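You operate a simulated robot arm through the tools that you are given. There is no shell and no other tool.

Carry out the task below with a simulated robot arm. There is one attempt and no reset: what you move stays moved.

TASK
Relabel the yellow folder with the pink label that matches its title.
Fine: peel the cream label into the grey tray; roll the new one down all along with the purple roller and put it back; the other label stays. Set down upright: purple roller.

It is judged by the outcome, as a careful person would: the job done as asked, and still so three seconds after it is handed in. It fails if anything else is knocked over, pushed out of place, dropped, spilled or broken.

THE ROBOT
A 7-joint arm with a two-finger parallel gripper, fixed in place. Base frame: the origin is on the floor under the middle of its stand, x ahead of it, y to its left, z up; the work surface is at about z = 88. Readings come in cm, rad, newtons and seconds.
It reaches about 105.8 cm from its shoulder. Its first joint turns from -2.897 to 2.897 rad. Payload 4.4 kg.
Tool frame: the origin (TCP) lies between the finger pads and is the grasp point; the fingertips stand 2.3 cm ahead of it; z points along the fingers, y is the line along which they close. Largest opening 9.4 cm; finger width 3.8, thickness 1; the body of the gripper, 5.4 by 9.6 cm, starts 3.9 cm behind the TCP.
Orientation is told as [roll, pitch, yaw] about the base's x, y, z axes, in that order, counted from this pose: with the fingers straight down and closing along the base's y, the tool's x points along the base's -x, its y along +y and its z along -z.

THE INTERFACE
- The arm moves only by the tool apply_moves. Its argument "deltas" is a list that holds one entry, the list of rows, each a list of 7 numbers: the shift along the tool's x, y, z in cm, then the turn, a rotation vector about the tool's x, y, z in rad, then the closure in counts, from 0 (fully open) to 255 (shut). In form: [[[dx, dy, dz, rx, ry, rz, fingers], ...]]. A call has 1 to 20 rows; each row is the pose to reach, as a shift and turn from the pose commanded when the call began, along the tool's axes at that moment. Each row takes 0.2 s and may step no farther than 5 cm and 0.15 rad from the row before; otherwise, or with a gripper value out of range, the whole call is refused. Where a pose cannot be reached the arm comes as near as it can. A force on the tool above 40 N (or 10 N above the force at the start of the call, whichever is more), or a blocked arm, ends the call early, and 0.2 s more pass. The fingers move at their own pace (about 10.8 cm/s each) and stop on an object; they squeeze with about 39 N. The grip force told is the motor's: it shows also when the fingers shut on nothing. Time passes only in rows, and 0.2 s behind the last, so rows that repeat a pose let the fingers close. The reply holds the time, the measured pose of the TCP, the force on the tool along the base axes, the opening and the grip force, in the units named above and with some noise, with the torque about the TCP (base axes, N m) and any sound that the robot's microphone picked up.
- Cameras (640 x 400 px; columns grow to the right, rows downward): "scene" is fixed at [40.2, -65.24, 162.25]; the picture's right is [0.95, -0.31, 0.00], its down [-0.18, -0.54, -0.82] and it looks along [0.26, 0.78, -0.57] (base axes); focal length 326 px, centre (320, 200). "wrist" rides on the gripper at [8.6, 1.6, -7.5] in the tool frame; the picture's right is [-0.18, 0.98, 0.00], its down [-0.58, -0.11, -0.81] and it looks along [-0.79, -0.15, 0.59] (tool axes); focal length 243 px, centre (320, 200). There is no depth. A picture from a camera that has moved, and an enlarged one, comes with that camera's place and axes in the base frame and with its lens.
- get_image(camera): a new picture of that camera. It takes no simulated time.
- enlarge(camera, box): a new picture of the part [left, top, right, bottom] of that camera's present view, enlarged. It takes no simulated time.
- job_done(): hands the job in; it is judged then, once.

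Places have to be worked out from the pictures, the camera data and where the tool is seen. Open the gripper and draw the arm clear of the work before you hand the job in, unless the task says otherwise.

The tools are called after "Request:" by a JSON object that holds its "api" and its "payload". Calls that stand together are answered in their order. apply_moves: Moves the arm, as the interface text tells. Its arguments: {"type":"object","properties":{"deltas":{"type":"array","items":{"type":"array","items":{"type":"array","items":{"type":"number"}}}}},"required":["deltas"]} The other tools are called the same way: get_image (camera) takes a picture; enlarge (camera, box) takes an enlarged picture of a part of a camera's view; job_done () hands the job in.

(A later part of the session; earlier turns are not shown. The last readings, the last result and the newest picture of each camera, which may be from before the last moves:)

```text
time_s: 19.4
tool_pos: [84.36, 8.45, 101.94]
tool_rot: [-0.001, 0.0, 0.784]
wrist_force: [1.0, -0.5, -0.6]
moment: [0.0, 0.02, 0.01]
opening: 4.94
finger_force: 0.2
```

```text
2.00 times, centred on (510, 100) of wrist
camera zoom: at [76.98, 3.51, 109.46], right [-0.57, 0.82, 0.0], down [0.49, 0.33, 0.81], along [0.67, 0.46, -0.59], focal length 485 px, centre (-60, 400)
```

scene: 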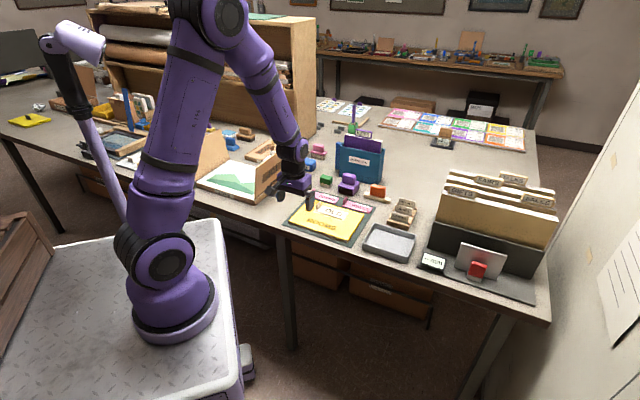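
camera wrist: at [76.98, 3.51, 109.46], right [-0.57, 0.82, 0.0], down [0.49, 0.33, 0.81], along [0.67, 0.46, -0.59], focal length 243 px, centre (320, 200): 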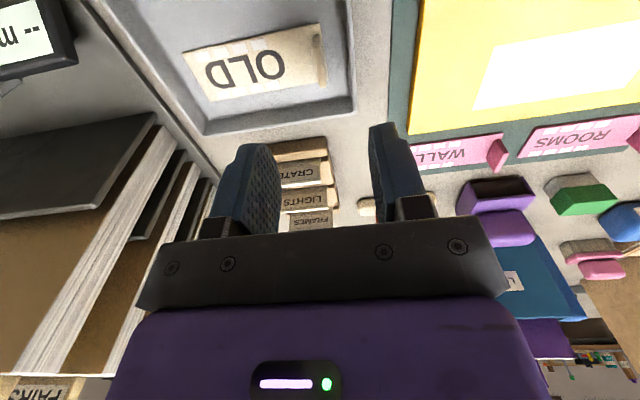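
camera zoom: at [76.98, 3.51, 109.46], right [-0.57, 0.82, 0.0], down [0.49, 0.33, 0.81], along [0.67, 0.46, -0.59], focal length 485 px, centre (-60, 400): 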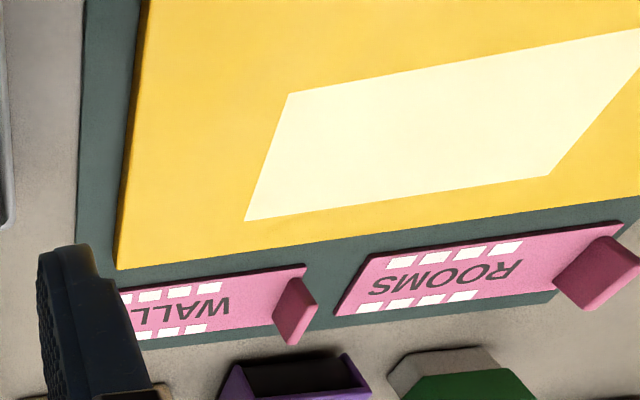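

The patch is 12 × 5.4 cm, centred at (74.05, 25.3) and aligned at -45°. The ROOMS tab is at about (71.8, 40.5). I'll travel there at height and stop above it to verify.

Request:
{"api": "apply_moves", "payload": {"deltas": [[[-1.73, 3.94, 0, 0, 0, 0, 120], [-3.46, 7.88, 0, 0, 0, 0, 120], [-5.18, 11.81, 0, 0, 0, 0, 120], [-6.91, 15.75, 0, 0, 0, 0, 120], [-8.64, 19.69, 0, 0, 0, 0, 120], [-10.37, 23.63, 0, 0, 0, 0, 120], [-12.09, 27.56, 0, 0, 0, 0, 120], [-13.82, 31.5, 0, 0, 0, 0, 120], [-13.82, 31.5, 4.5, 0, 0, 0, 120], [-13.82, 31.5, 6.0, 0, 0, 0, 120], [-13.82, 31.5, 6.0, 0, 0, 0, 120]]]}}

Request:
{"api": "get_image", "payload": {"camera": "wrist"}}

Request:
{"api": "enlarge", "payload": {"camera": "scene", "box": [290, 165, 386, 225]}}

```text
time_s: 21.8
tool_pos: [71.74, 40.55, 96.0]
tool_rot: [0.0, 0.001, 0.785]
wrist_force: [0.2, 0.4, -0.7]
moment: [-0.01, 0.0, -0.03]
opening: 4.96
finger_force: 0.1
```

```text
taken
camera wrist: at [64.37, 35.63, 103.51], right [-0.57, 0.82, 0.0], down [0.49, 0.33, 0.81], along [0.67, 0.46, -0.59], focal length 243 px, centre (320, 200)
```

wrist: 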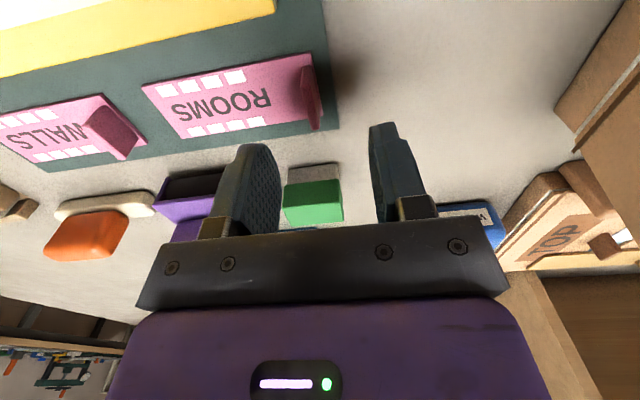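

```text
6.67 times, centred on (338, 195) of scene
camera zoom: at [40.2, -65.24, 162.25], right [0.95, -0.31, 0.0], down [-0.18, -0.54, -0.82], along [0.26, 0.78, -0.57], focal length 2173 px, centre (200, 233)
```

zoom: 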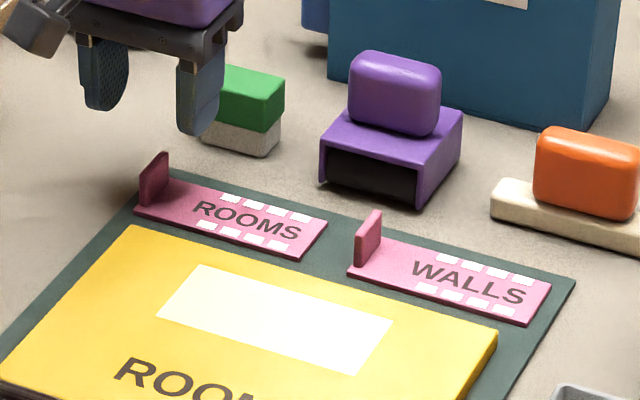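

Request:
{"api": "enlarge", "payload": {"camera": "wrist", "box": [240, 40, 400, 150]}}

```text
3.64 times, centred on (320, 95) of wrist
camera zoom: at [64.37, 35.63, 103.51], right [-0.57, 0.82, 0.0], down [0.49, 0.33, 0.81], along [0.67, 0.46, -0.59], focal length 882 px, centre (320, 582)
```

zoom: 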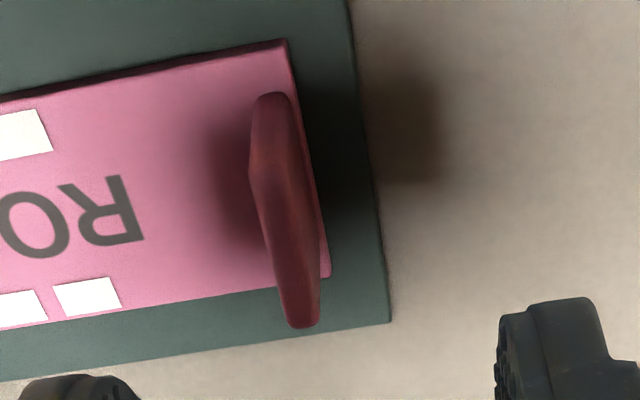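

Measured in the tool frame, the tab lies about 0.4 cm toward -y and 0.9 cm toward +x of the TCP. I'll correct for that (matching the way I held the OLD tab) and descend partway, then check.

Request:
{"api": "apply_moves", "payload": {"deltas": [[[0.67, -0.4, 0, 0, 0, 0, 120], [0.67, -0.4, 2.0, 0, 0, 0, 120], [0.67, -0.4, 3.5, 0, 0, 0, 120], [0.67, -0.4, 3.5, 0, 0, 0, 120]]]}}

Request:
{"api": "enlarge", "payload": {"camera": "wrist", "box": [140, 0, 460, 220]}}

Request:
{"api": "enlarge", "payload": {"camera": "scene", "box": [300, 175, 364, 215]}}

```text
time_s: 22.8
tool_pos: [71.61, 39.64, 92.32]
tool_rot: [0.0, 0.0, 0.785]
wrist_force: [0.1, 0.0, 0.1]
moment: [0.01, 0.01, 0.0]
opening: 4.97
finger_force: 0.1
```

```text
1.82 times, centred on (300, 110) of wrist
camera zoom: at [64.26, 34.71, 99.89], right [-0.56, 0.83, 0.0], down [0.49, 0.33, 0.81], along [0.67, 0.46, -0.59], focal length 441 px, centre (356, 364)
```

zoom: 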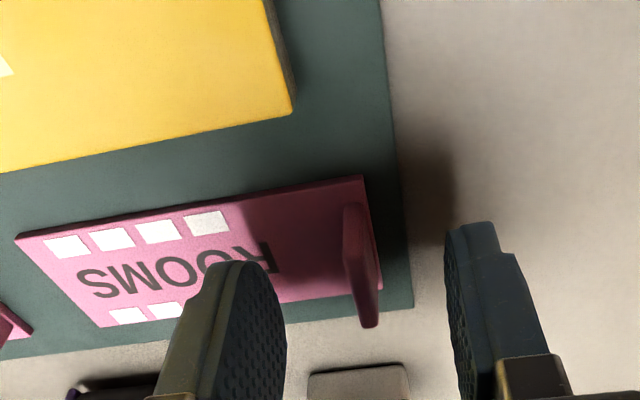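

```text
10.00 times, centred on (332, 195) of scene
camera zoom: at [40.2, -65.24, 162.25], right [0.95, -0.31, 0.0], down [-0.18, -0.54, -0.82], along [0.26, 0.78, -0.57], focal length 3259 px, centre (200, 250)
```

zoom: 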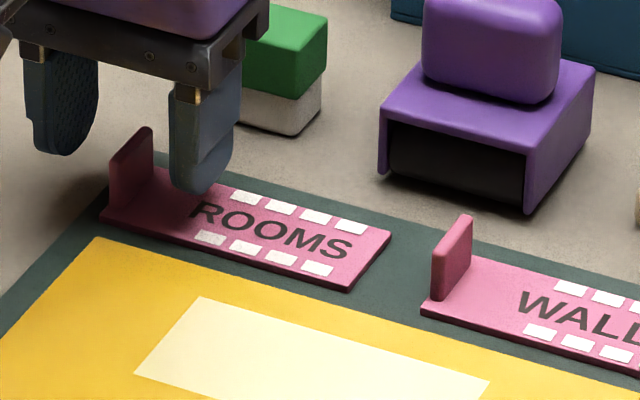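

The alignment matches how I held the OLD tab. I'll lower the last 0.35 cm and close on the pink tab.

Request:
{"api": "apply_moves", "payload": {"deltas": [[[0, 0, 0.35, 0, 0, 0, 120], [0, 0, 0.35, 0, 0, 0, 200], [0, 0, 0.35, 0, 0, 0, 255], [0, 0, 0.35, 0, 0, 0, 255], [0, 0, 0.35, 0, 0, 0, 255]]]}}

Request:
{"api": "enlarge", "payload": {"camera": "wrist", "box": [140, 0, 460, 220]}}

Request:
{"api": "enlarge", "payload": {"camera": "scene", "box": [300, 175, 364, 215]}}

```text
time_s: 24.0
tool_pos: [71.65, 39.67, 92.12]
tool_rot: [-0.001, 0.0, 0.784]
wrist_force: [-0.2, 0.1, -0.3]
moment: [0.01, -0.01, 0.0]
opening: 0.41
finger_force: 39.3
```

```text
1.82 times, centred on (300, 110) of wrist
camera zoom: at [64.25, 34.71, 99.55], right [-0.56, 0.83, 0.0], down [0.49, 0.33, 0.81], along [0.67, 0.46, -0.59], focal length 441 px, centre (356, 364)
```

zoom: 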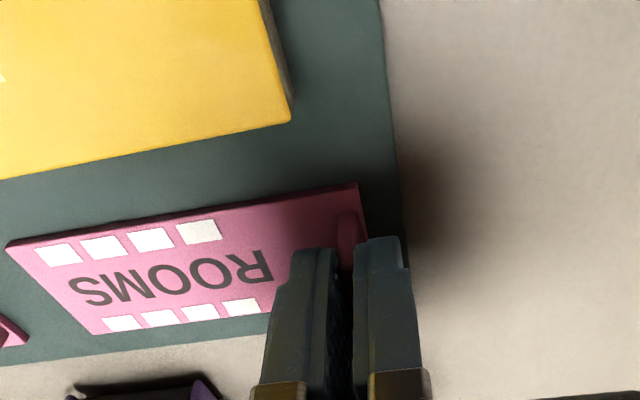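

```text
10.00 times, centred on (332, 195) of scene
camera zoom: at [40.2, -65.24, 162.25], right [0.95, -0.31, 0.0], down [-0.18, -0.54, -0.82], along [0.26, 0.78, -0.57], focal length 3259 px, centre (200, 250)
```

zoom: 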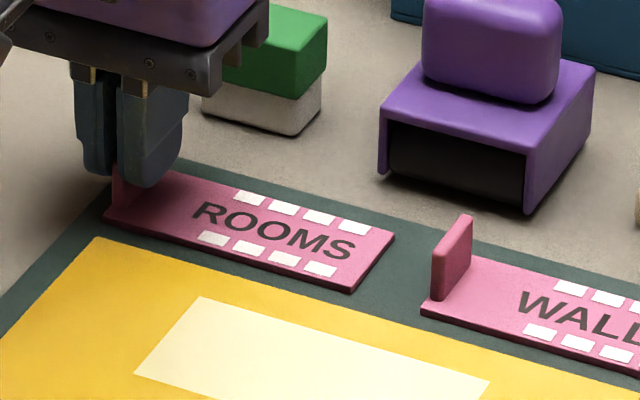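

The pink tab is gripped, and the label sits in the camera view exactly as OLD did. I'll lift it gently off the mat and check that it comes up cleanly.

Request:
{"api": "apply_moves", "payload": {"deltas": [[[0, 0, -0.3, 0, 0, 0, 255], [0, 0, -0.8, 0, 0, 0, 255], [0, 0, -1.5, 0, 0, 0, 255], [0, 0, -1.5, 0, 0, 0, 255]]]}}

Request:
{"api": "enlarge", "payload": {"camera": "scene", "box": [300, 175, 364, 215]}}

Request:
{"api": "enlarge", "payload": {"camera": "wrist", "box": [140, 0, 460, 220]}}

```text
time_s: 25.0
tool_pos: [71.6, 39.78, 93.52]
tool_rot: [0.0, 0.0, 0.784]
wrist_force: [-0.3, 0.4, -0.4]
moment: [0.0, -0.01, -0.02]
opening: 0.42
finger_force: 39.0
```

```text
10.00 times, centred on (332, 195) of scene
camera zoom: at [40.2, -65.24, 162.25], right [0.95, -0.31, 0.0], down [-0.18, -0.54, -0.82], along [0.26, 0.78, -0.57], focal length 3259 px, centre (200, 250)
```

zoom: 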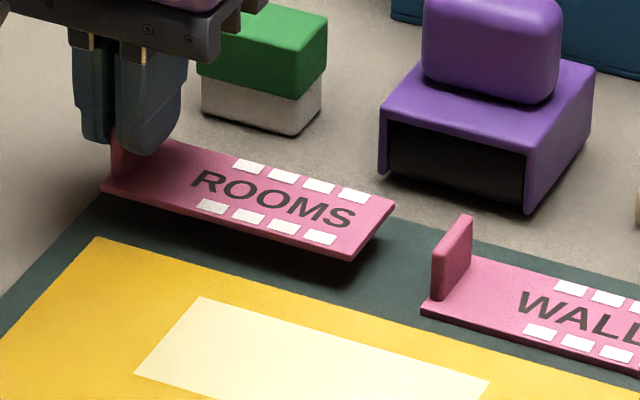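

```text
1.82 times, centred on (300, 110) of wrist
camera zoom: at [64.21, 34.74, 101.06], right [-0.56, 0.83, 0.0], down [0.49, 0.33, 0.81], along [0.67, 0.46, -0.59], focal length 441 px, centre (356, 364)
```

zoom: 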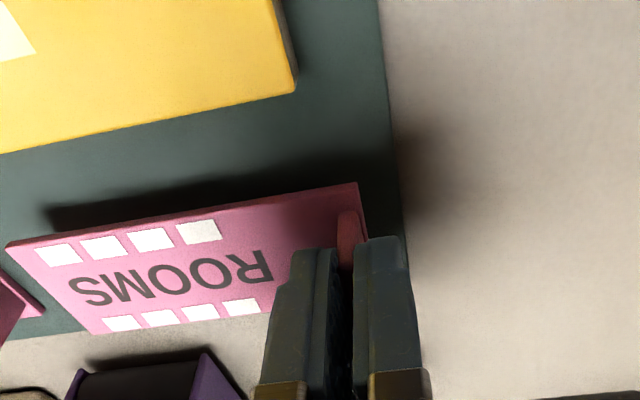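

It lifted cleanly. I'll raise it and carry it over the patch, stopping above for an alignment check.

Request:
{"api": "apply_moves", "payload": {"deltas": [[[0, 0, -1.7, 0, 0, 0, 255], [0, 0, -3.4, 0, 0, 0, 255], [2.9, -2.3, -3.4, 0, 0, 0, 255], [5.8, -4.6, -3.4, 0, 0, 0, 255], [8.74, -6.96, -3.4, 0, 0, 0, 255], [8.74, -6.96, -2.0, 0, 0, 0, 255], [8.74, -6.96, -1.2, 0, 0, 0, 255], [8.74, -6.96, -1.2, 0, 0, 0, 255]]]}}

Request:
{"api": "enlarge", "payload": {"camera": "scene", "box": [305, 190, 353, 220]}}

Request:
{"api": "enlarge", "payload": {"camera": "wrist", "box": [140, 0, 460, 220]}}

```text
time_s: 26.8
tool_pos: [70.24, 28.52, 94.58]
tool_rot: [0.0, 0.0, 0.784]
wrist_force: [-1.1, -0.2, 0.0]
moment: [-0.03, -0.03, -0.01]
opening: 0.44
finger_force: 38.5
```

```text
13.33 times, centred on (329, 205) of scene
camera zoom: at [40.2, -65.24, 162.25], right [0.95, -0.31, 0.0], down [-0.18, -0.54, -0.82], along [0.26, 0.78, -0.57], focal length 4346 px, centre (200, 133)
```

zoom: 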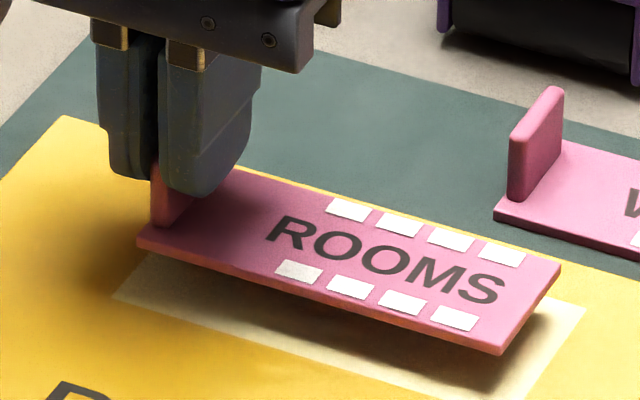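

```text
1.82 times, centred on (300, 110) of wrist
camera zoom: at [62.82, 23.52, 102.11], right [-0.56, 0.83, 0.0], down [0.49, 0.33, 0.81], along [0.67, 0.46, -0.59], focal length 441 px, centre (356, 364)
```

zoom: 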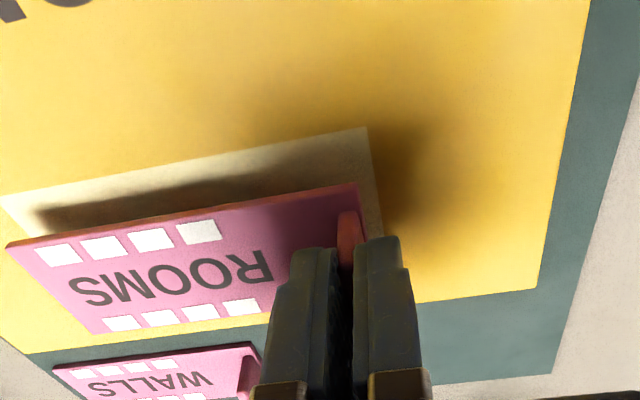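

It's close to aligned. I'll lower to just above the patch so parallax is small, then check the margins on all sides.

Request:
{"api": "apply_moves", "payload": {"deltas": [[[0, 0, 0.6, 0, 0, 0, 255], [0, 0, 1.2, 0, 0, 0, 255], [0, 0, 1.2, 0, 0, 0, 255]]]}}

Request:
{"api": "enlarge", "payload": {"camera": "scene", "box": [308, 196, 356, 226]}}

Request:
{"api": "enlarge", "payload": {"camera": "wrist", "box": [100, 40, 380, 220]}}

```text
time_s: 27.6
tool_pos: [70.19, 28.5, 93.51]
tool_rot: [-0.001, 0.0, 0.786]
wrist_force: [-1.9, -0.6, 4.8]
moment: [-0.09, 0.08, 0.01]
opening: 0.43
finger_force: 39.1
```

```text
13.33 times, centred on (332, 211) of scene
camera zoom: at [40.2, -65.24, 162.25], right [0.95, -0.31, 0.0], down [-0.18, -0.54, -0.82], along [0.26, 0.78, -0.57], focal length 4346 px, centre (160, 53)
```

zoom: 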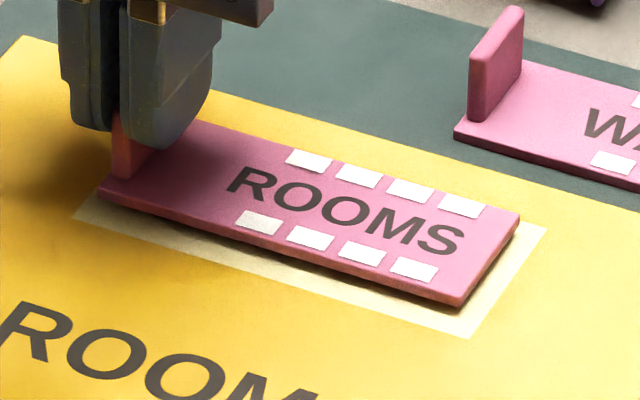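

```text
2.22 times, centred on (240, 130) of wrist
camera zoom: at [62.87, 23.57, 101.0], right [-0.56, 0.83, 0.0], down [0.49, 0.33, 0.81], along [0.67, 0.46, -0.59], focal length 539 px, centre (498, 356)
```

zoom: 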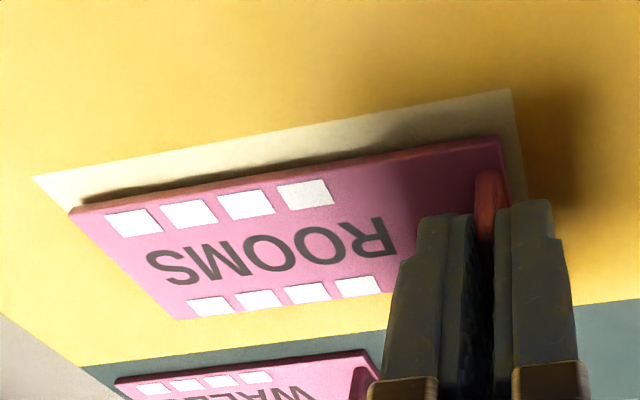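

Contact force of 4.8 N appears slightly earlier than expected. I'll compare the folder's pose with the very first picture using the same zoom box, and re-read the force.

Request:
{"api": "enlarge", "payload": {"camera": "scene", "box": [270, 160, 430, 260]}}

Request:
{"api": "enlarge", "payload": {"camera": "scene", "box": [280, 205, 360, 255]}}

Request:
{"api": "enlarge", "payload": {"camera": "scene", "box": [310, 200, 334, 215]}}

Request:
{"api": "enlarge", "payload": {"camera": "wrist", "box": [240, 60, 360, 135]}}

```text
4.00 times, centred on (350, 210) of scene
camera zoom: at [40.2, -65.24, 162.25], right [0.95, -0.31, 0.0], down [-0.18, -0.54, -0.82], along [0.26, 0.78, -0.57], focal length 1304 px, centre (200, 160)
```

zoom: 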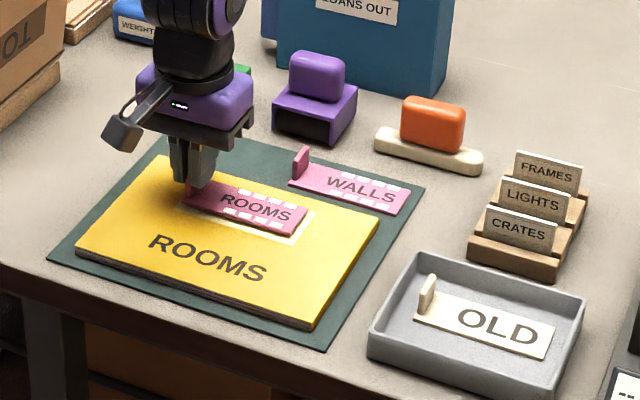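

```text
8.00 times, centred on (320, 230) of scene
camera zoom: at [40.2, -65.24, 162.25], right [0.95, -0.31, 0.0], down [-0.18, -0.54, -0.82], along [0.26, 0.78, -0.57], focal length 2607 px, centre (320, -40)
```

zoom: 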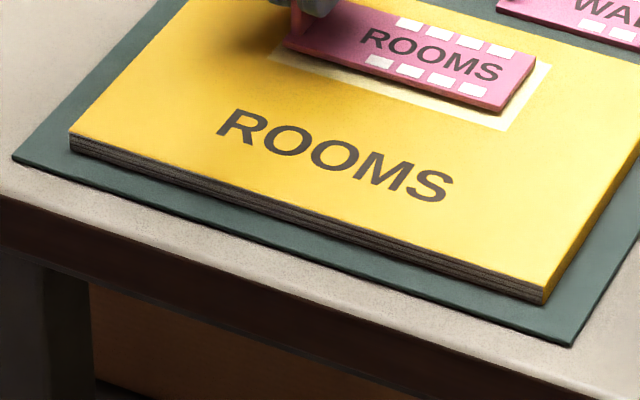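

```text
16.00 times, centred on (322, 208) of scene
camera zoom: at [40.2, -65.24, 162.25], right [0.95, -0.31, 0.0], down [-0.18, -0.54, -0.82], along [0.26, 0.78, -0.57], focal length 5215 px, centre (288, 80)
```

zoom: 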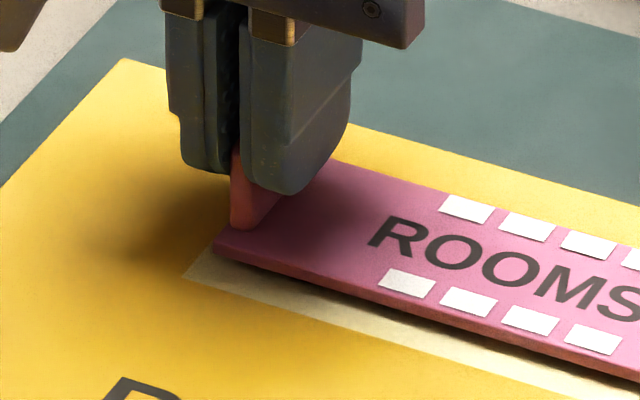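

```text
5.33 times, centred on (300, 98) of wrist
camera zoom: at [62.87, 23.57, 101.0], right [-0.56, 0.83, 0.0], down [0.49, 0.33, 0.81], along [0.67, 0.46, -0.59], focal length 1294 px, centre (427, 747)
```

zoom: 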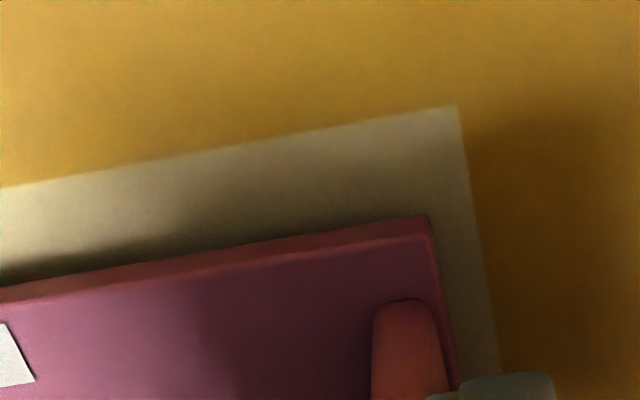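

The folder is in its original place, and the ROOMS label sits within about 1 mm of where OLD was. I'll take a fresh reading, then ease it down a little more.

Request:
{"api": "apply_moves", "payload": {"deltas": [[[0, 0, 0, 0, 0, 0, 255], [0, 0, 0, 0, 0, 0, 255]]]}}

```text
time_s: 28.2
tool_pos: [70.19, 28.52, 93.47]
tool_rot: [0.0, 0.0, 0.786]
wrist_force: [-0.7, -0.6, 2.9]
moment: [-0.07, 0.04, -0.03]
opening: 0.43
finger_force: 39.6
```

Contact is light (about 3 N). The left margin is about 0.38 cm against about 0.8 cm on the right, so I'll lift a hair, shift 0.2 cm along the label to centre it, and set it down again.

Request:
{"api": "apply_moves", "payload": {"deltas": [[[0, 0, -0.15, 0, 0, 0, 255], [0, 0, -0.35, 0, 0, 0, 255], [0, 0, -0.35, 0, 0, 0, 255]]]}}

Request:
{"api": "enlarge", "payload": {"camera": "scene", "box": [308, 196, 356, 226]}}

Request:
{"api": "enlarge", "payload": {"camera": "scene", "box": [280, 205, 360, 255]}}

```text
time_s: 29.0
tool_pos: [70.27, 28.66, 93.86]
tool_rot: [0.002, -0.001, 0.786]
wrist_force: [-0.1, -0.3, -0.7]
moment: [-0.02, -0.01, 0.0]
opening: 0.42
finger_force: 38.9
```

```text
13.33 times, centred on (332, 211) of scene
camera zoom: at [40.2, -65.24, 162.25], right [0.95, -0.31, 0.0], down [-0.18, -0.54, -0.82], along [0.26, 0.78, -0.57], focal length 4346 px, centre (160, 53)
```

zoom: 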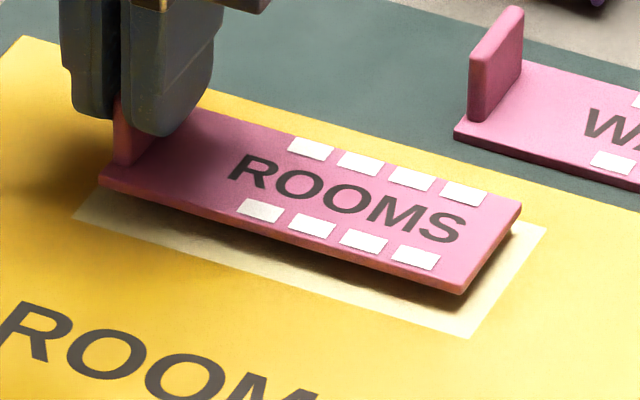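

```text
8.00 times, centred on (320, 230) of scene
camera zoom: at [40.2, -65.24, 162.25], right [0.95, -0.31, 0.0], down [-0.18, -0.54, -0.82], along [0.26, 0.78, -0.57], focal length 2607 px, centre (320, -40)
```

zoom: 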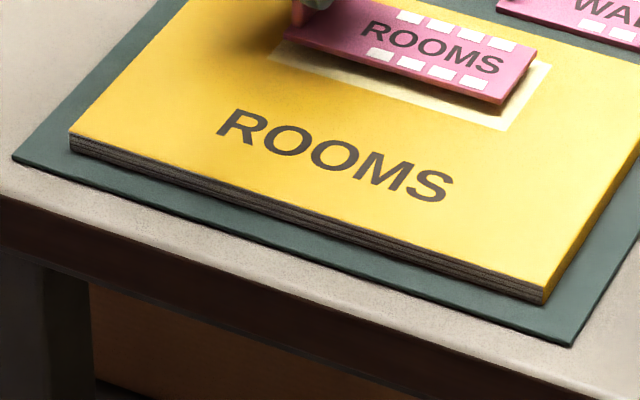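

Not stuck yet. I'll shift 0.2 cm along the label and lower again.

Request:
{"api": "apply_moves", "payload": {"deltas": [[[0, -0.2, 0, 0, 0, 0, 255], [0, -0.2, 0.2, 0, 0, 0, 255], [0, -0.2, 0.4, 0, 0, 0, 255], [0, -0.2, 0.4, 0, 0, 0, 255]]]}}

Request:
{"api": "enlarge", "payload": {"camera": "scene", "box": [308, 196, 356, 226]}}

Request:
{"api": "enlarge", "payload": {"camera": "wrist", "box": [100, 40, 380, 220]}}

```text
time_s: 30.0
tool_pos: [70.31, 28.59, 93.73]
tool_rot: [0.0, -0.003, 0.785]
wrist_force: [-2.2, -2.9, 28.2]
moment: [-0.36, 0.35, -0.03]
opening: 0.4
finger_force: 38.7
```

```text
13.33 times, centred on (332, 211) of scene
camera zoom: at [40.2, -65.24, 162.25], right [0.95, -0.31, 0.0], down [-0.18, -0.54, -0.82], along [0.26, 0.78, -0.57], focal length 4346 px, centre (160, 53)
```

zoom: 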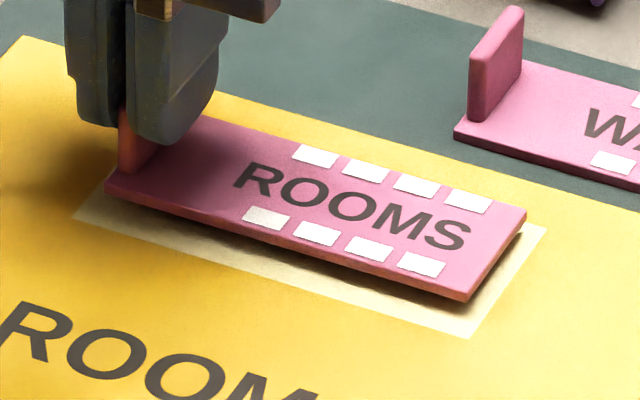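

```text
2.22 times, centred on (240, 130) of wrist
camera zoom: at [63.01, 23.48, 101.13], right [-0.56, 0.83, 0.0], down [0.49, 0.33, 0.81], along [0.67, 0.46, -0.59], focal length 539 px, centre (498, 356)
```

zoom: 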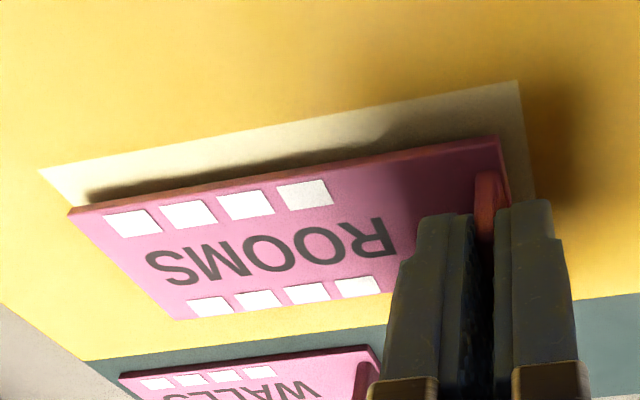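

The force jumped to 28 N while the label still looks raised. Before pressing further, I'll back off slightly and look closely at what it's resting on.

Request:
{"api": "apply_moves", "payload": {"deltas": [[[0, 0, -0.15, 0, 0, 0, 255], [0, 0, -0.15, 0, 0, 0, 255]]]}}

Request:
{"api": "enlarge", "payload": {"camera": "scene", "box": [310, 200, 334, 215]}}

Request:
{"api": "enlarge", "payload": {"camera": "scene", "box": [326, 206, 350, 221]}}

Request:
{"api": "enlarge", "payload": {"camera": "wrist", "box": [100, 80, 260, 180]}}

Request:
{"api": "get_image", "payload": {"camera": "scene"}}

```text
time_s: 30.6
tool_pos: [70.36, 28.44, 93.81]
tool_rot: [0.001, 0.0, 0.785]
wrist_force: [-0.2, 0.6, 13.1]
moment: [0.23, -0.18, 0.0]
opening: 0.41
finger_force: 38.5
```

```text
16.00 times, centred on (322, 208) of scene
camera zoom: at [40.2, -65.24, 162.25], right [0.95, -0.31, 0.0], down [-0.18, -0.54, -0.82], along [0.26, 0.78, -0.57], focal length 5215 px, centre (288, 80)
```

zoom: 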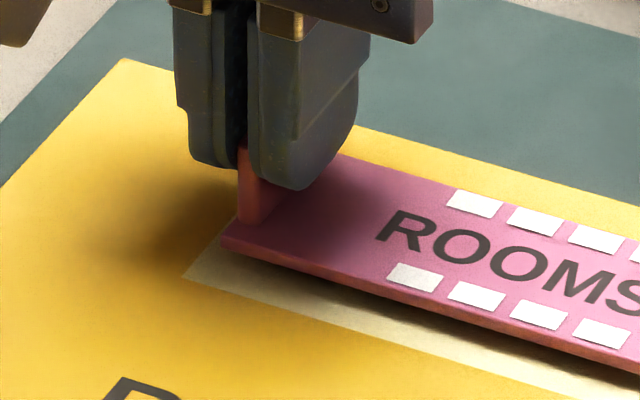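

```text
16.00 times, centred on (338, 214) of scene
camera zoom: at [40.2, -65.24, 162.25], right [0.95, -0.31, 0.0], down [-0.18, -0.54, -0.82], along [0.26, 0.78, -0.57], focal length 5215 px, centre (32, -16)
```

zoom: 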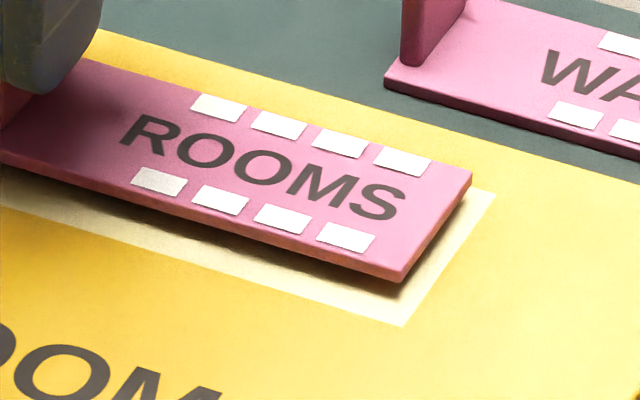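

```text
4.00 times, centred on (180, 130) of wrist
camera zoom: at [63.03, 23.49, 101.15], right [-0.57, 0.82, 0.0], down [0.49, 0.33, 0.81], along [0.67, 0.46, -0.59], focal length 970 px, centre (880, 480)
```

zoom: 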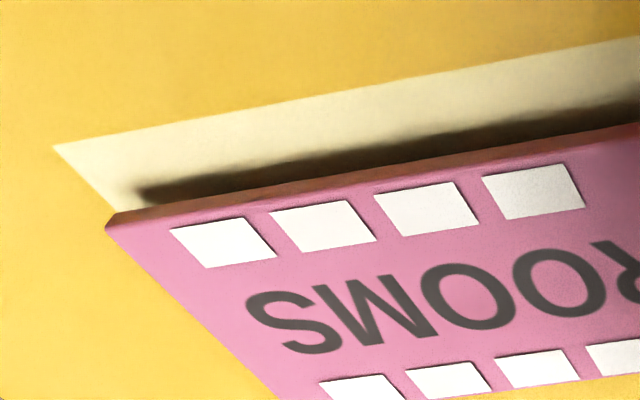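

```text
taken
```

scene: 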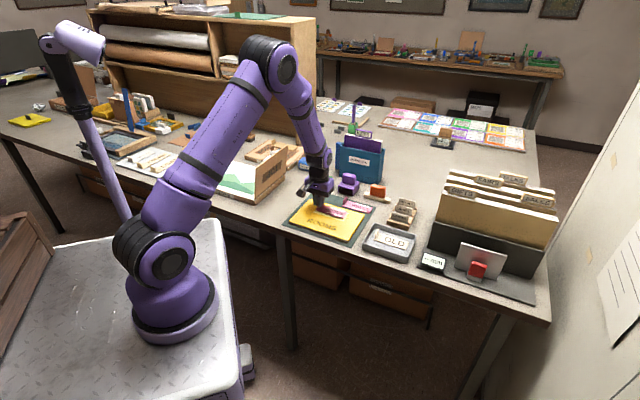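

The label visibly floats about 5 mm above the patch yet meets resistance, so I need to find out what it's touching. I'll raise it clear and re-approach in small steps, reading the force.

Request:
{"api": "apply_moves", "payload": {"deltas": [[[0, 0, -0.3, 0, 0, 0, 255], [0, 0, -0.6, 0, 0, 0, 255], [0, 0, -0.6, 0, 0, 0, 255]]]}}

Request:
{"api": "enlarge", "payload": {"camera": "scene", "box": [308, 196, 356, 226]}}

Request:
{"api": "get_image", "payload": {"camera": "wrist"}}

```text
time_s: 31.4
tool_pos: [70.32, 28.46, 94.33]
tool_rot: [0.0, -0.001, 0.785]
wrist_force: [-0.3, 0.0, -0.1]
moment: [0.0, 0.0, -0.01]
opening: 0.38
finger_force: 39.0
```

```text
13.33 times, centred on (332, 211) of scene
camera zoom: at [40.2, -65.24, 162.25], right [0.95, -0.31, 0.0], down [-0.18, -0.54, -0.82], along [0.26, 0.78, -0.57], focal length 4346 px, centre (160, 53)
```

zoom: 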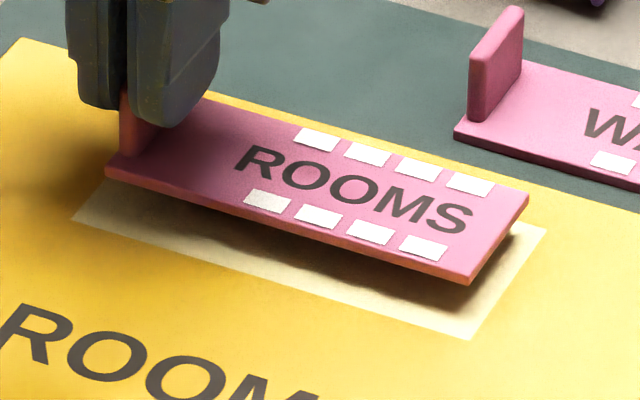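

```text
taken
camera wrist: at [63.06, 23.46, 101.77], right [-0.56, 0.83, 0.0], down [0.49, 0.33, 0.81], along [0.67, 0.46, -0.59], focal length 243 px, centre (320, 200)
```

wrist: 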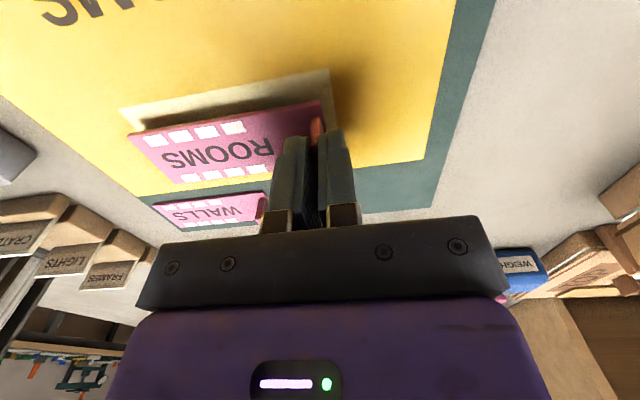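

At this height the load is zero. The label is tilted slightly, with the tab end about 0.27 cm low. I'll correct that small tilt and come down in small steps, reading the force each time.

Request:
{"api": "apply_moves", "payload": {"deltas": [[[0, 0, 0, -0.025, 0, 0, 255], [0, 0, 0.3, -0.025, 0, 0, 255], [0, 0, 0.3, -0.025, 0, 0, 255]]]}}

Request:
{"api": "enlarge", "payload": {"camera": "scene", "box": [308, 196, 356, 226]}}

```text
time_s: 32.2
tool_pos: [70.25, 28.43, 94.06]
tool_rot: [0.025, -0.001, 0.785]
wrist_force: [0.6, -0.2, -0.9]
moment: [-0.03, -0.01, 0.03]
opening: 0.4
finger_force: 38.9
```

```text
13.33 times, centred on (332, 211) of scene
camera zoom: at [40.2, -65.24, 162.25], right [0.95, -0.31, 0.0], down [-0.18, -0.54, -0.82], along [0.26, 0.78, -0.57], focal length 4346 px, centre (160, 53)
```

zoom: 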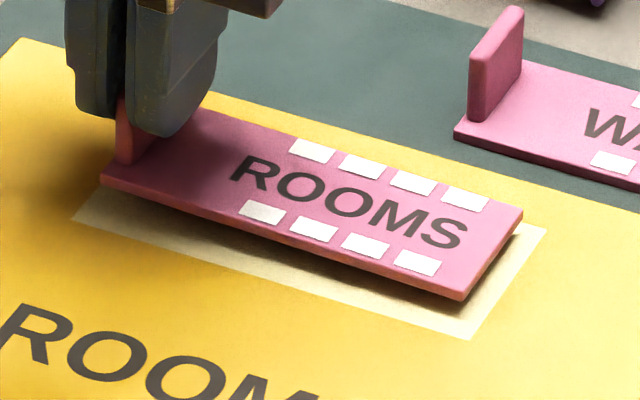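

Now the label is parallel to the patch and about 0.6 cm above it. I'll continue down in small steps.

Request:
{"api": "apply_moves", "payload": {"deltas": [[[0, -0.1, 0.15, 0, 0, 0, 255], [0, -0.1, 0.25, 0, 0, 0, 255], [0, -0.1, 0.25, 0, 0, 0, 255]]]}}

Request:
{"api": "apply_moves", "payload": {"deltas": [[[0, 0, 0.1, 0, 0, 0, 255], [0, 0, 0.2, 0, 0, 0, 255], [0, 0, 0.2, 0, 0, 0, 255]]]}}

Request:
{"api": "enlarge", "payload": {"camera": "scene", "box": [308, 196, 356, 226]}}

```text
time_s: 33.0
tool_pos: [70.32, 28.39, 93.83]
tool_rot: [0.026, -0.003, 0.786]
wrist_force: [-2.9, -4.2, 13.9]
moment: [-0.21, 0.22, -0.03]
opening: 0.39
finger_force: 39.3
```

```text
time_s: 33.7
tool_pos: [70.44, 28.38, 93.69]
tool_rot: [0.025, -0.002, 0.786]
wrist_force: [-7.8, -8.5, 16.5]
moment: [-0.03, 0.0, 0.02]
opening: 0.41
finger_force: 38.9
stopped in row 3: the force on the tool passed its limit at 41 N (the readings are from after the stop); the commanded pose is now the measured one
```

```text
13.33 times, centred on (332, 211) of scene
camera zoom: at [40.2, -65.24, 162.25], right [0.95, -0.31, 0.0], down [-0.18, -0.54, -0.82], along [0.26, 0.78, -0.57], focal length 4346 px, centre (160, 53)
```

zoom: 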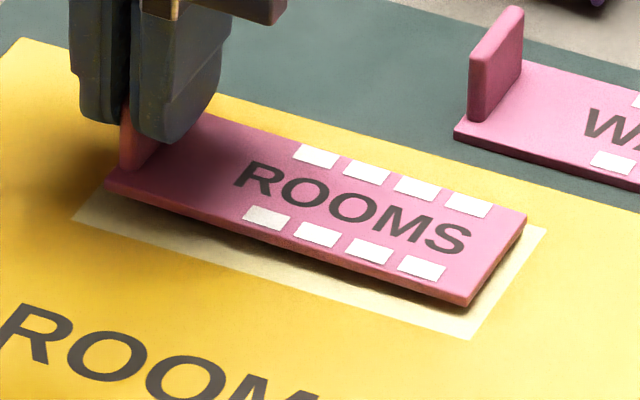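

Something resists at a TCP height of about 93.8, while earlier, 0.2 cm to the left, contact only came at 93.5. I'll lift clear, return to the exact OLD-grip line and approach again to compare.

Request:
{"api": "apply_moves", "payload": {"deltas": [[[0, 0, -0.4, 0, 0, 0, 255], [0, 0, -0.8, 0, 0, 0, 255], [0, 0.15, -0.8, 0, 0, 0, 255], [0, 0.15, -0.8, 0, 0, 0, 255]]]}}

Request:
{"api": "enlarge", "payload": {"camera": "scene", "box": [308, 196, 356, 226]}}

Request:
{"api": "enlarge", "payload": {"camera": "wrist", "box": [100, 40, 380, 220]}}

Request:
{"api": "enlarge", "payload": {"camera": "scene", "box": [296, 170, 344, 212]}}

```text
time_s: 34.7
tool_pos: [70.36, 28.52, 94.41]
tool_rot: [0.026, -0.002, 0.784]
wrist_force: [-0.2, 0.6, -0.2]
moment: [-0.02, -0.02, 0.01]
opening: 0.43
finger_force: 38.9
```

```text
13.33 times, centred on (332, 211) of scene
camera zoom: at [40.2, -65.24, 162.25], right [0.95, -0.31, 0.0], down [-0.18, -0.54, -0.82], along [0.26, 0.78, -0.57], focal length 4346 px, centre (160, 53)
```

zoom: 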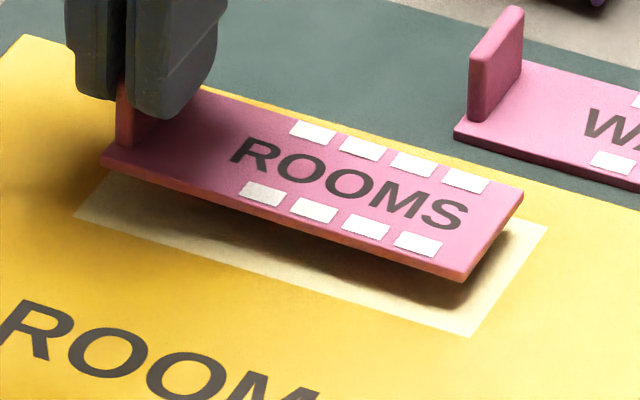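

```text
2.22 times, centred on (240, 130) of wrist
camera zoom: at [63.16, 23.45, 101.99], right [-0.56, 0.83, 0.02], down [0.5, 0.32, 0.8], along [0.66, 0.47, -0.59], focal length 539 px, centre (498, 356)
```

zoom: 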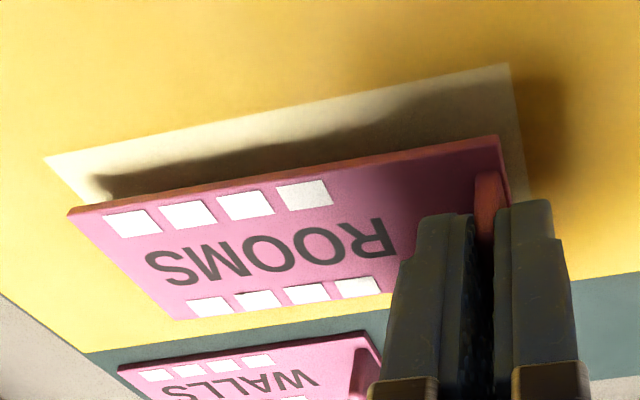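

```text
9.52 times, centred on (320, 191) of scene
camera zoom: at [40.2, -65.24, 162.25], right [0.95, -0.31, 0.0], down [-0.18, -0.54, -0.82], along [0.26, 0.78, -0.57], focal length 3104 px, centre (320, 286)
```

zoom: 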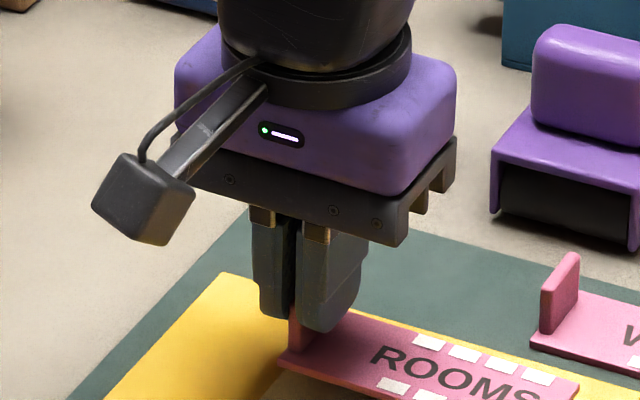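

Request:
{"api": "apply_moves", "payload": {"deltas": [[[0, 0.05, 0.3, 0, 0, 0, 255], [0, 0.05, 0.55, 0, 0, 0, 255], [0, 0.05, 0.55, 0, 0, 0, 255]]]}}

Request:
{"api": "apply_moves", "payload": {"deltas": [[[0, 0, 0.1, 0, 0, 0, 255], [0, 0, 0.1, 0, 0, 0, 255]]]}}

Request:
{"api": "apply_moves", "payload": {"deltas": [[[0, 0, 0.1, 0, 0, 0, 255], [0, 0, 0.1, 0, 0, 0, 255]]]}}

Request:
{"api": "apply_moves", "payload": {"deltas": [[[0, 0, 0.1, 0, 0, 0, 255], [0, 0, 0.1, 0, 0, 0, 255]]]}}

```text
time_s: 35.5
tool_pos: [70.45, 28.62, 93.87]
tool_rot: [0.024, -0.002, 0.784]
wrist_force: [0.0, 0.1, -0.3]
moment: [0.02, 0.0, -0.01]
opening: 0.42
finger_force: 38.8
```

```text
time_s: 36.1
tool_pos: [70.46, 28.69, 93.79]
tool_rot: [0.023, -0.001, 0.785]
wrist_force: [0.5, 0.2, 0.0]
moment: [0.0, 0.01, -0.02]
opening: 0.46
finger_force: 39.5
```

```text
time_s: 36.7
tool_pos: [70.35, 28.6, 93.75]
tool_rot: [0.026, -0.004, 0.784]
wrist_force: [-3.4, 0.8, 11.4]
moment: [-0.1, 0.2, -0.03]
opening: 0.44
finger_force: 39.2
```

```text
time_s: 37.3
tool_pos: [70.38, 28.59, 93.62]
tool_rot: [0.023, -0.004, 0.785]
wrist_force: [-4.3, -3.9, 27.8]
moment: [-0.2, 0.2, -0.02]
opening: 0.44
finger_force: 38.3
```

Now there's a firm 28 N contact with the position well aligned. I'll look carefully at the gap under the label here.

Request:
{"api": "enlarge", "payload": {"camera": "scene", "box": [308, 200, 332, 215]}}

Request:
{"api": "enlarge", "payload": {"camera": "scene", "box": [328, 208, 352, 223]}}

Request:
{"api": "enlarge", "payload": {"camera": "wrist", "box": [120, 70, 340, 190]}}

Request:
{"api": "enlarge", "payload": {"camera": "scene", "box": [270, 180, 390, 255]}}

```text
16.00 times, centred on (320, 208) of scene
camera zoom: at [40.2, -65.24, 162.25], right [0.95, -0.31, 0.0], down [-0.18, -0.54, -0.82], along [0.26, 0.78, -0.57], focal length 5215 px, centre (320, 80)
```

zoom: 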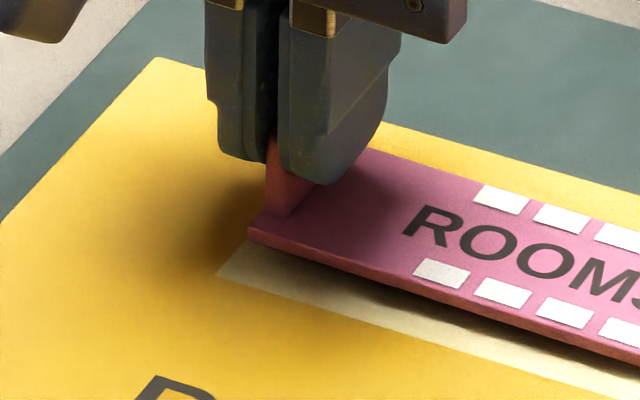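

```text
16.00 times, centred on (340, 216) of scene
camera zoom: at [40.2, -65.24, 162.25], right [0.95, -0.31, 0.0], down [-0.18, -0.54, -0.82], along [0.26, 0.78, -0.57], focal length 5215 px, centre (0, -48)
```

zoom: 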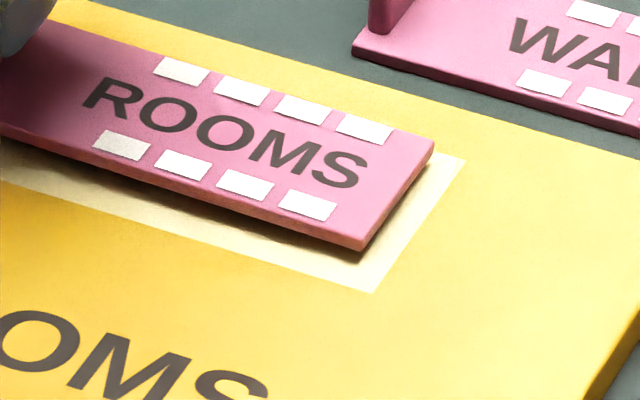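

```text
2.91 times, centred on (230, 130) of wrist
camera zoom: at [63.13, 23.49, 101.23], right [-0.56, 0.83, 0.02], down [0.5, 0.32, 0.81], along [0.66, 0.47, -0.59], focal length 706 px, centre (582, 404)
```

zoom: 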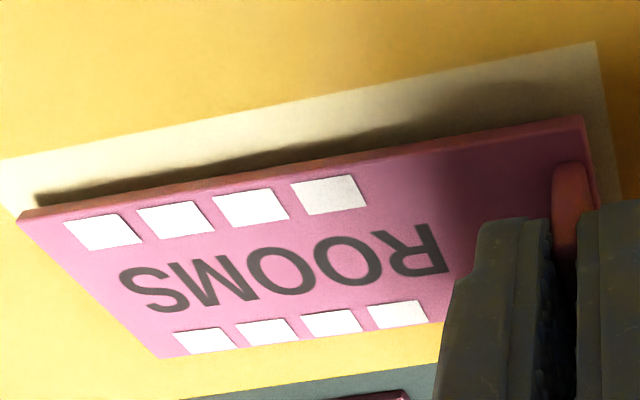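

```text
5.33 times, centred on (330, 218) of scene
camera zoom: at [40.2, -65.24, 162.25], right [0.95, -0.31, 0.0], down [-0.18, -0.54, -0.82], along [0.26, 0.78, -0.57], focal length 1738 px, centre (267, 107)
```

zoom: 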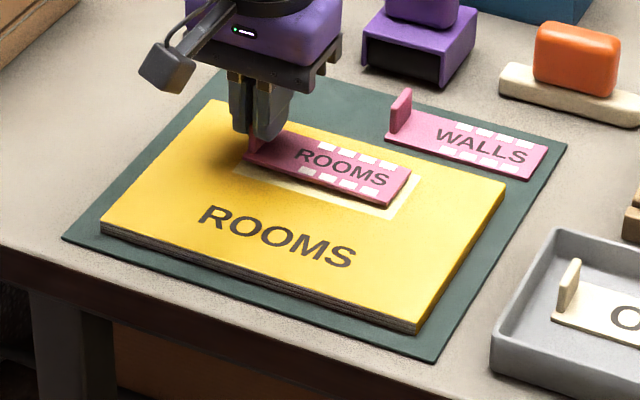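

I'll compare with how the WALLS label sits on the mat and how OLD sits in the tray, to see whether loose labels rest slightly raised there too.

Request:
{"api": "enlarge", "payload": {"camera": "scene", "box": [340, 195, 376, 217]}}

Request:
{"api": "enlarge", "payload": {"camera": "scene", "box": [368, 225, 416, 255]}}

Request:
{"api": "enlarge", "payload": {"camera": "wrist", "box": [140, 170, 280, 240]}}

```text
16.00 times, centred on (358, 206) of scene
camera zoom: at [40.2, -65.24, 162.25], right [0.95, -0.31, 0.0], down [-0.18, -0.54, -0.82], along [0.26, 0.78, -0.57], focal length 5215 px, centre (-288, 104)
```

zoom: 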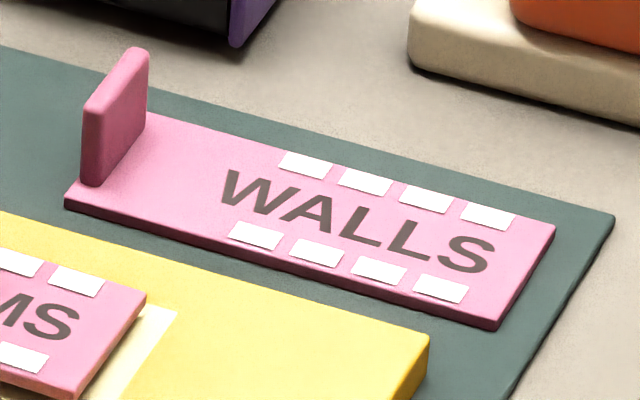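

```text
13.33 times, centred on (392, 240) of scene
camera zoom: at [40.2, -65.24, 162.25], right [0.95, -0.31, 0.0], down [-0.18, -0.54, -0.82], along [0.26, 0.78, -0.57], focal length 4346 px, centre (-640, -333)
```

zoom: 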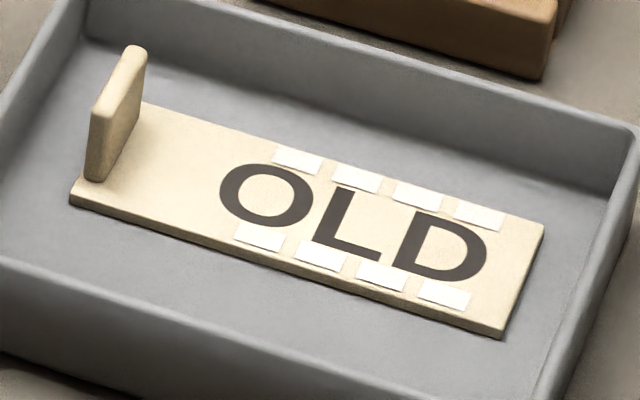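

```text
4.57 times, centred on (210, 205) of wrist
camera zoom: at [63.13, 23.49, 101.23], right [-0.56, 0.83, 0.02], down [0.5, 0.32, 0.81], along [0.66, 0.47, -0.59], focal length 1109 px, centre (823, 177)
```

zoom: 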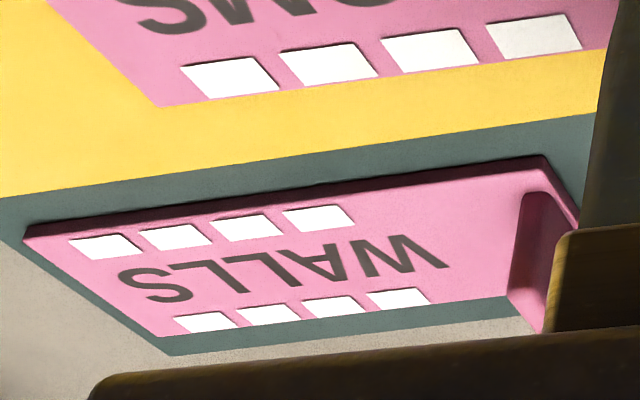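

OLD lies flush in the tray, and the margins around the ROOMS label are good (about 0.4 left, 0.7 near). The resistance seems to be the fresh, unrolled label standing slightly proud of the patch. I'll nudge it 0.15 cm to centre it, bring it to light contact and release to see how it settles.

Request:
{"api": "apply_moves", "payload": {"deltas": [[[0, 0, -0.35, 0, 0, 0, 255], [0, -0.15, -0.35, 0, 0, 0, 255], [0, -0.15, -0.1, 0, 0, 0, 255], [0, -0.15, -0.08, 0, 0, 0, 255], [0, -0.15, -0.08, 0, 0, 0, 255]]]}}

Request:
{"api": "enlarge", "payload": {"camera": "scene", "box": [308, 196, 356, 226]}}

```text
time_s: 38.5
tool_pos: [70.49, 28.57, 93.68]
tool_rot: [0.022, -0.004, 0.785]
wrist_force: [-2.0, -0.4, 10.7]
moment: [-0.15, 0.18, -0.01]
opening: 0.41
finger_force: 39.2
```

```text
13.33 times, centred on (332, 211) of scene
camera zoom: at [40.2, -65.24, 162.25], right [0.95, -0.31, 0.0], down [-0.18, -0.54, -0.82], along [0.26, 0.78, -0.57], focal length 4346 px, centre (160, 53)
```

zoom: 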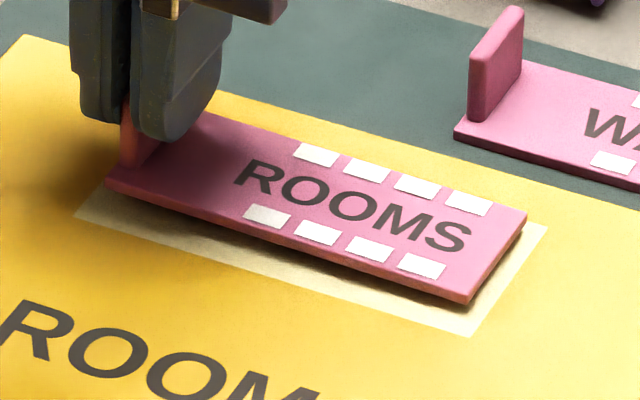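

Centred, with light contact. I'll open slightly without moving and watch how the label settles.

Request:
{"api": "apply_moves", "payload": {"deltas": [[[0, 0, -0.04, 0, 0, 0, 255], [0, 0, -0.04, 0, 0, 0, 225], [0, 0, -0.04, 0, 0, 0, 218], [0, 0, -0.04, 0, 0, 0, 218]]]}}

Request:
{"api": "enlarge", "payload": {"camera": "scene", "box": [308, 196, 356, 226]}}

Request:
{"api": "enlarge", "payload": {"camera": "wrist", "box": [120, 70, 340, 190]}}

```text
time_s: 39.5
tool_pos: [70.56, 28.44, 93.82]
tool_rot: [0.025, -0.001, 0.785]
wrist_force: [0.4, -0.2, -0.7]
moment: [0.01, 0.02, -0.03]
opening: 1.38
finger_force: 0.0
```

```text
13.33 times, centred on (332, 211) of scene
camera zoom: at [40.2, -65.24, 162.25], right [0.95, -0.31, 0.0], down [-0.18, -0.54, -0.82], along [0.26, 0.78, -0.57], focal length 4346 px, centre (160, 53)
```

zoom: 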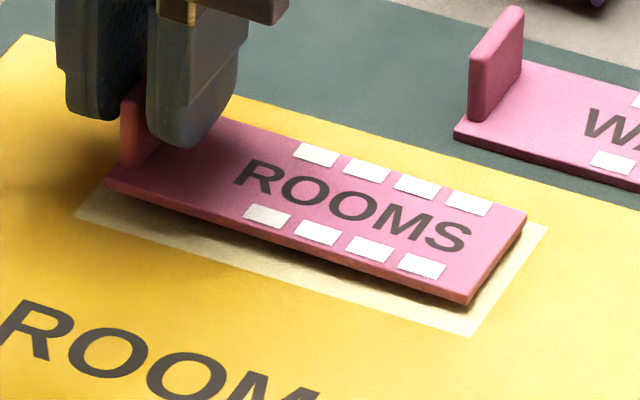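

```text
2.91 times, centred on (230, 130) of wrist
camera zoom: at [63.28, 23.37, 101.21], right [-0.56, 0.83, 0.02], down [0.5, 0.32, 0.8], along [0.66, 0.47, -0.59], focal length 706 px, centre (582, 404)
```

zoom: 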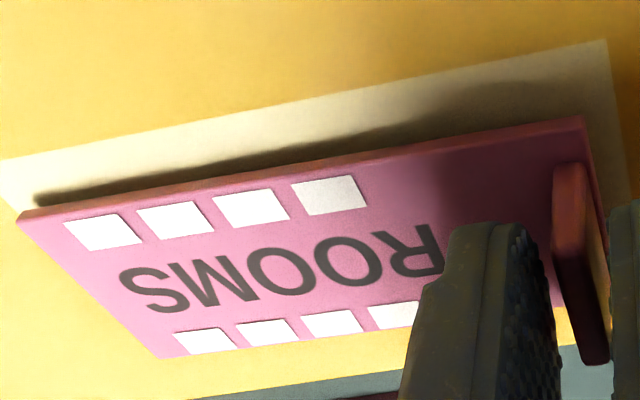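

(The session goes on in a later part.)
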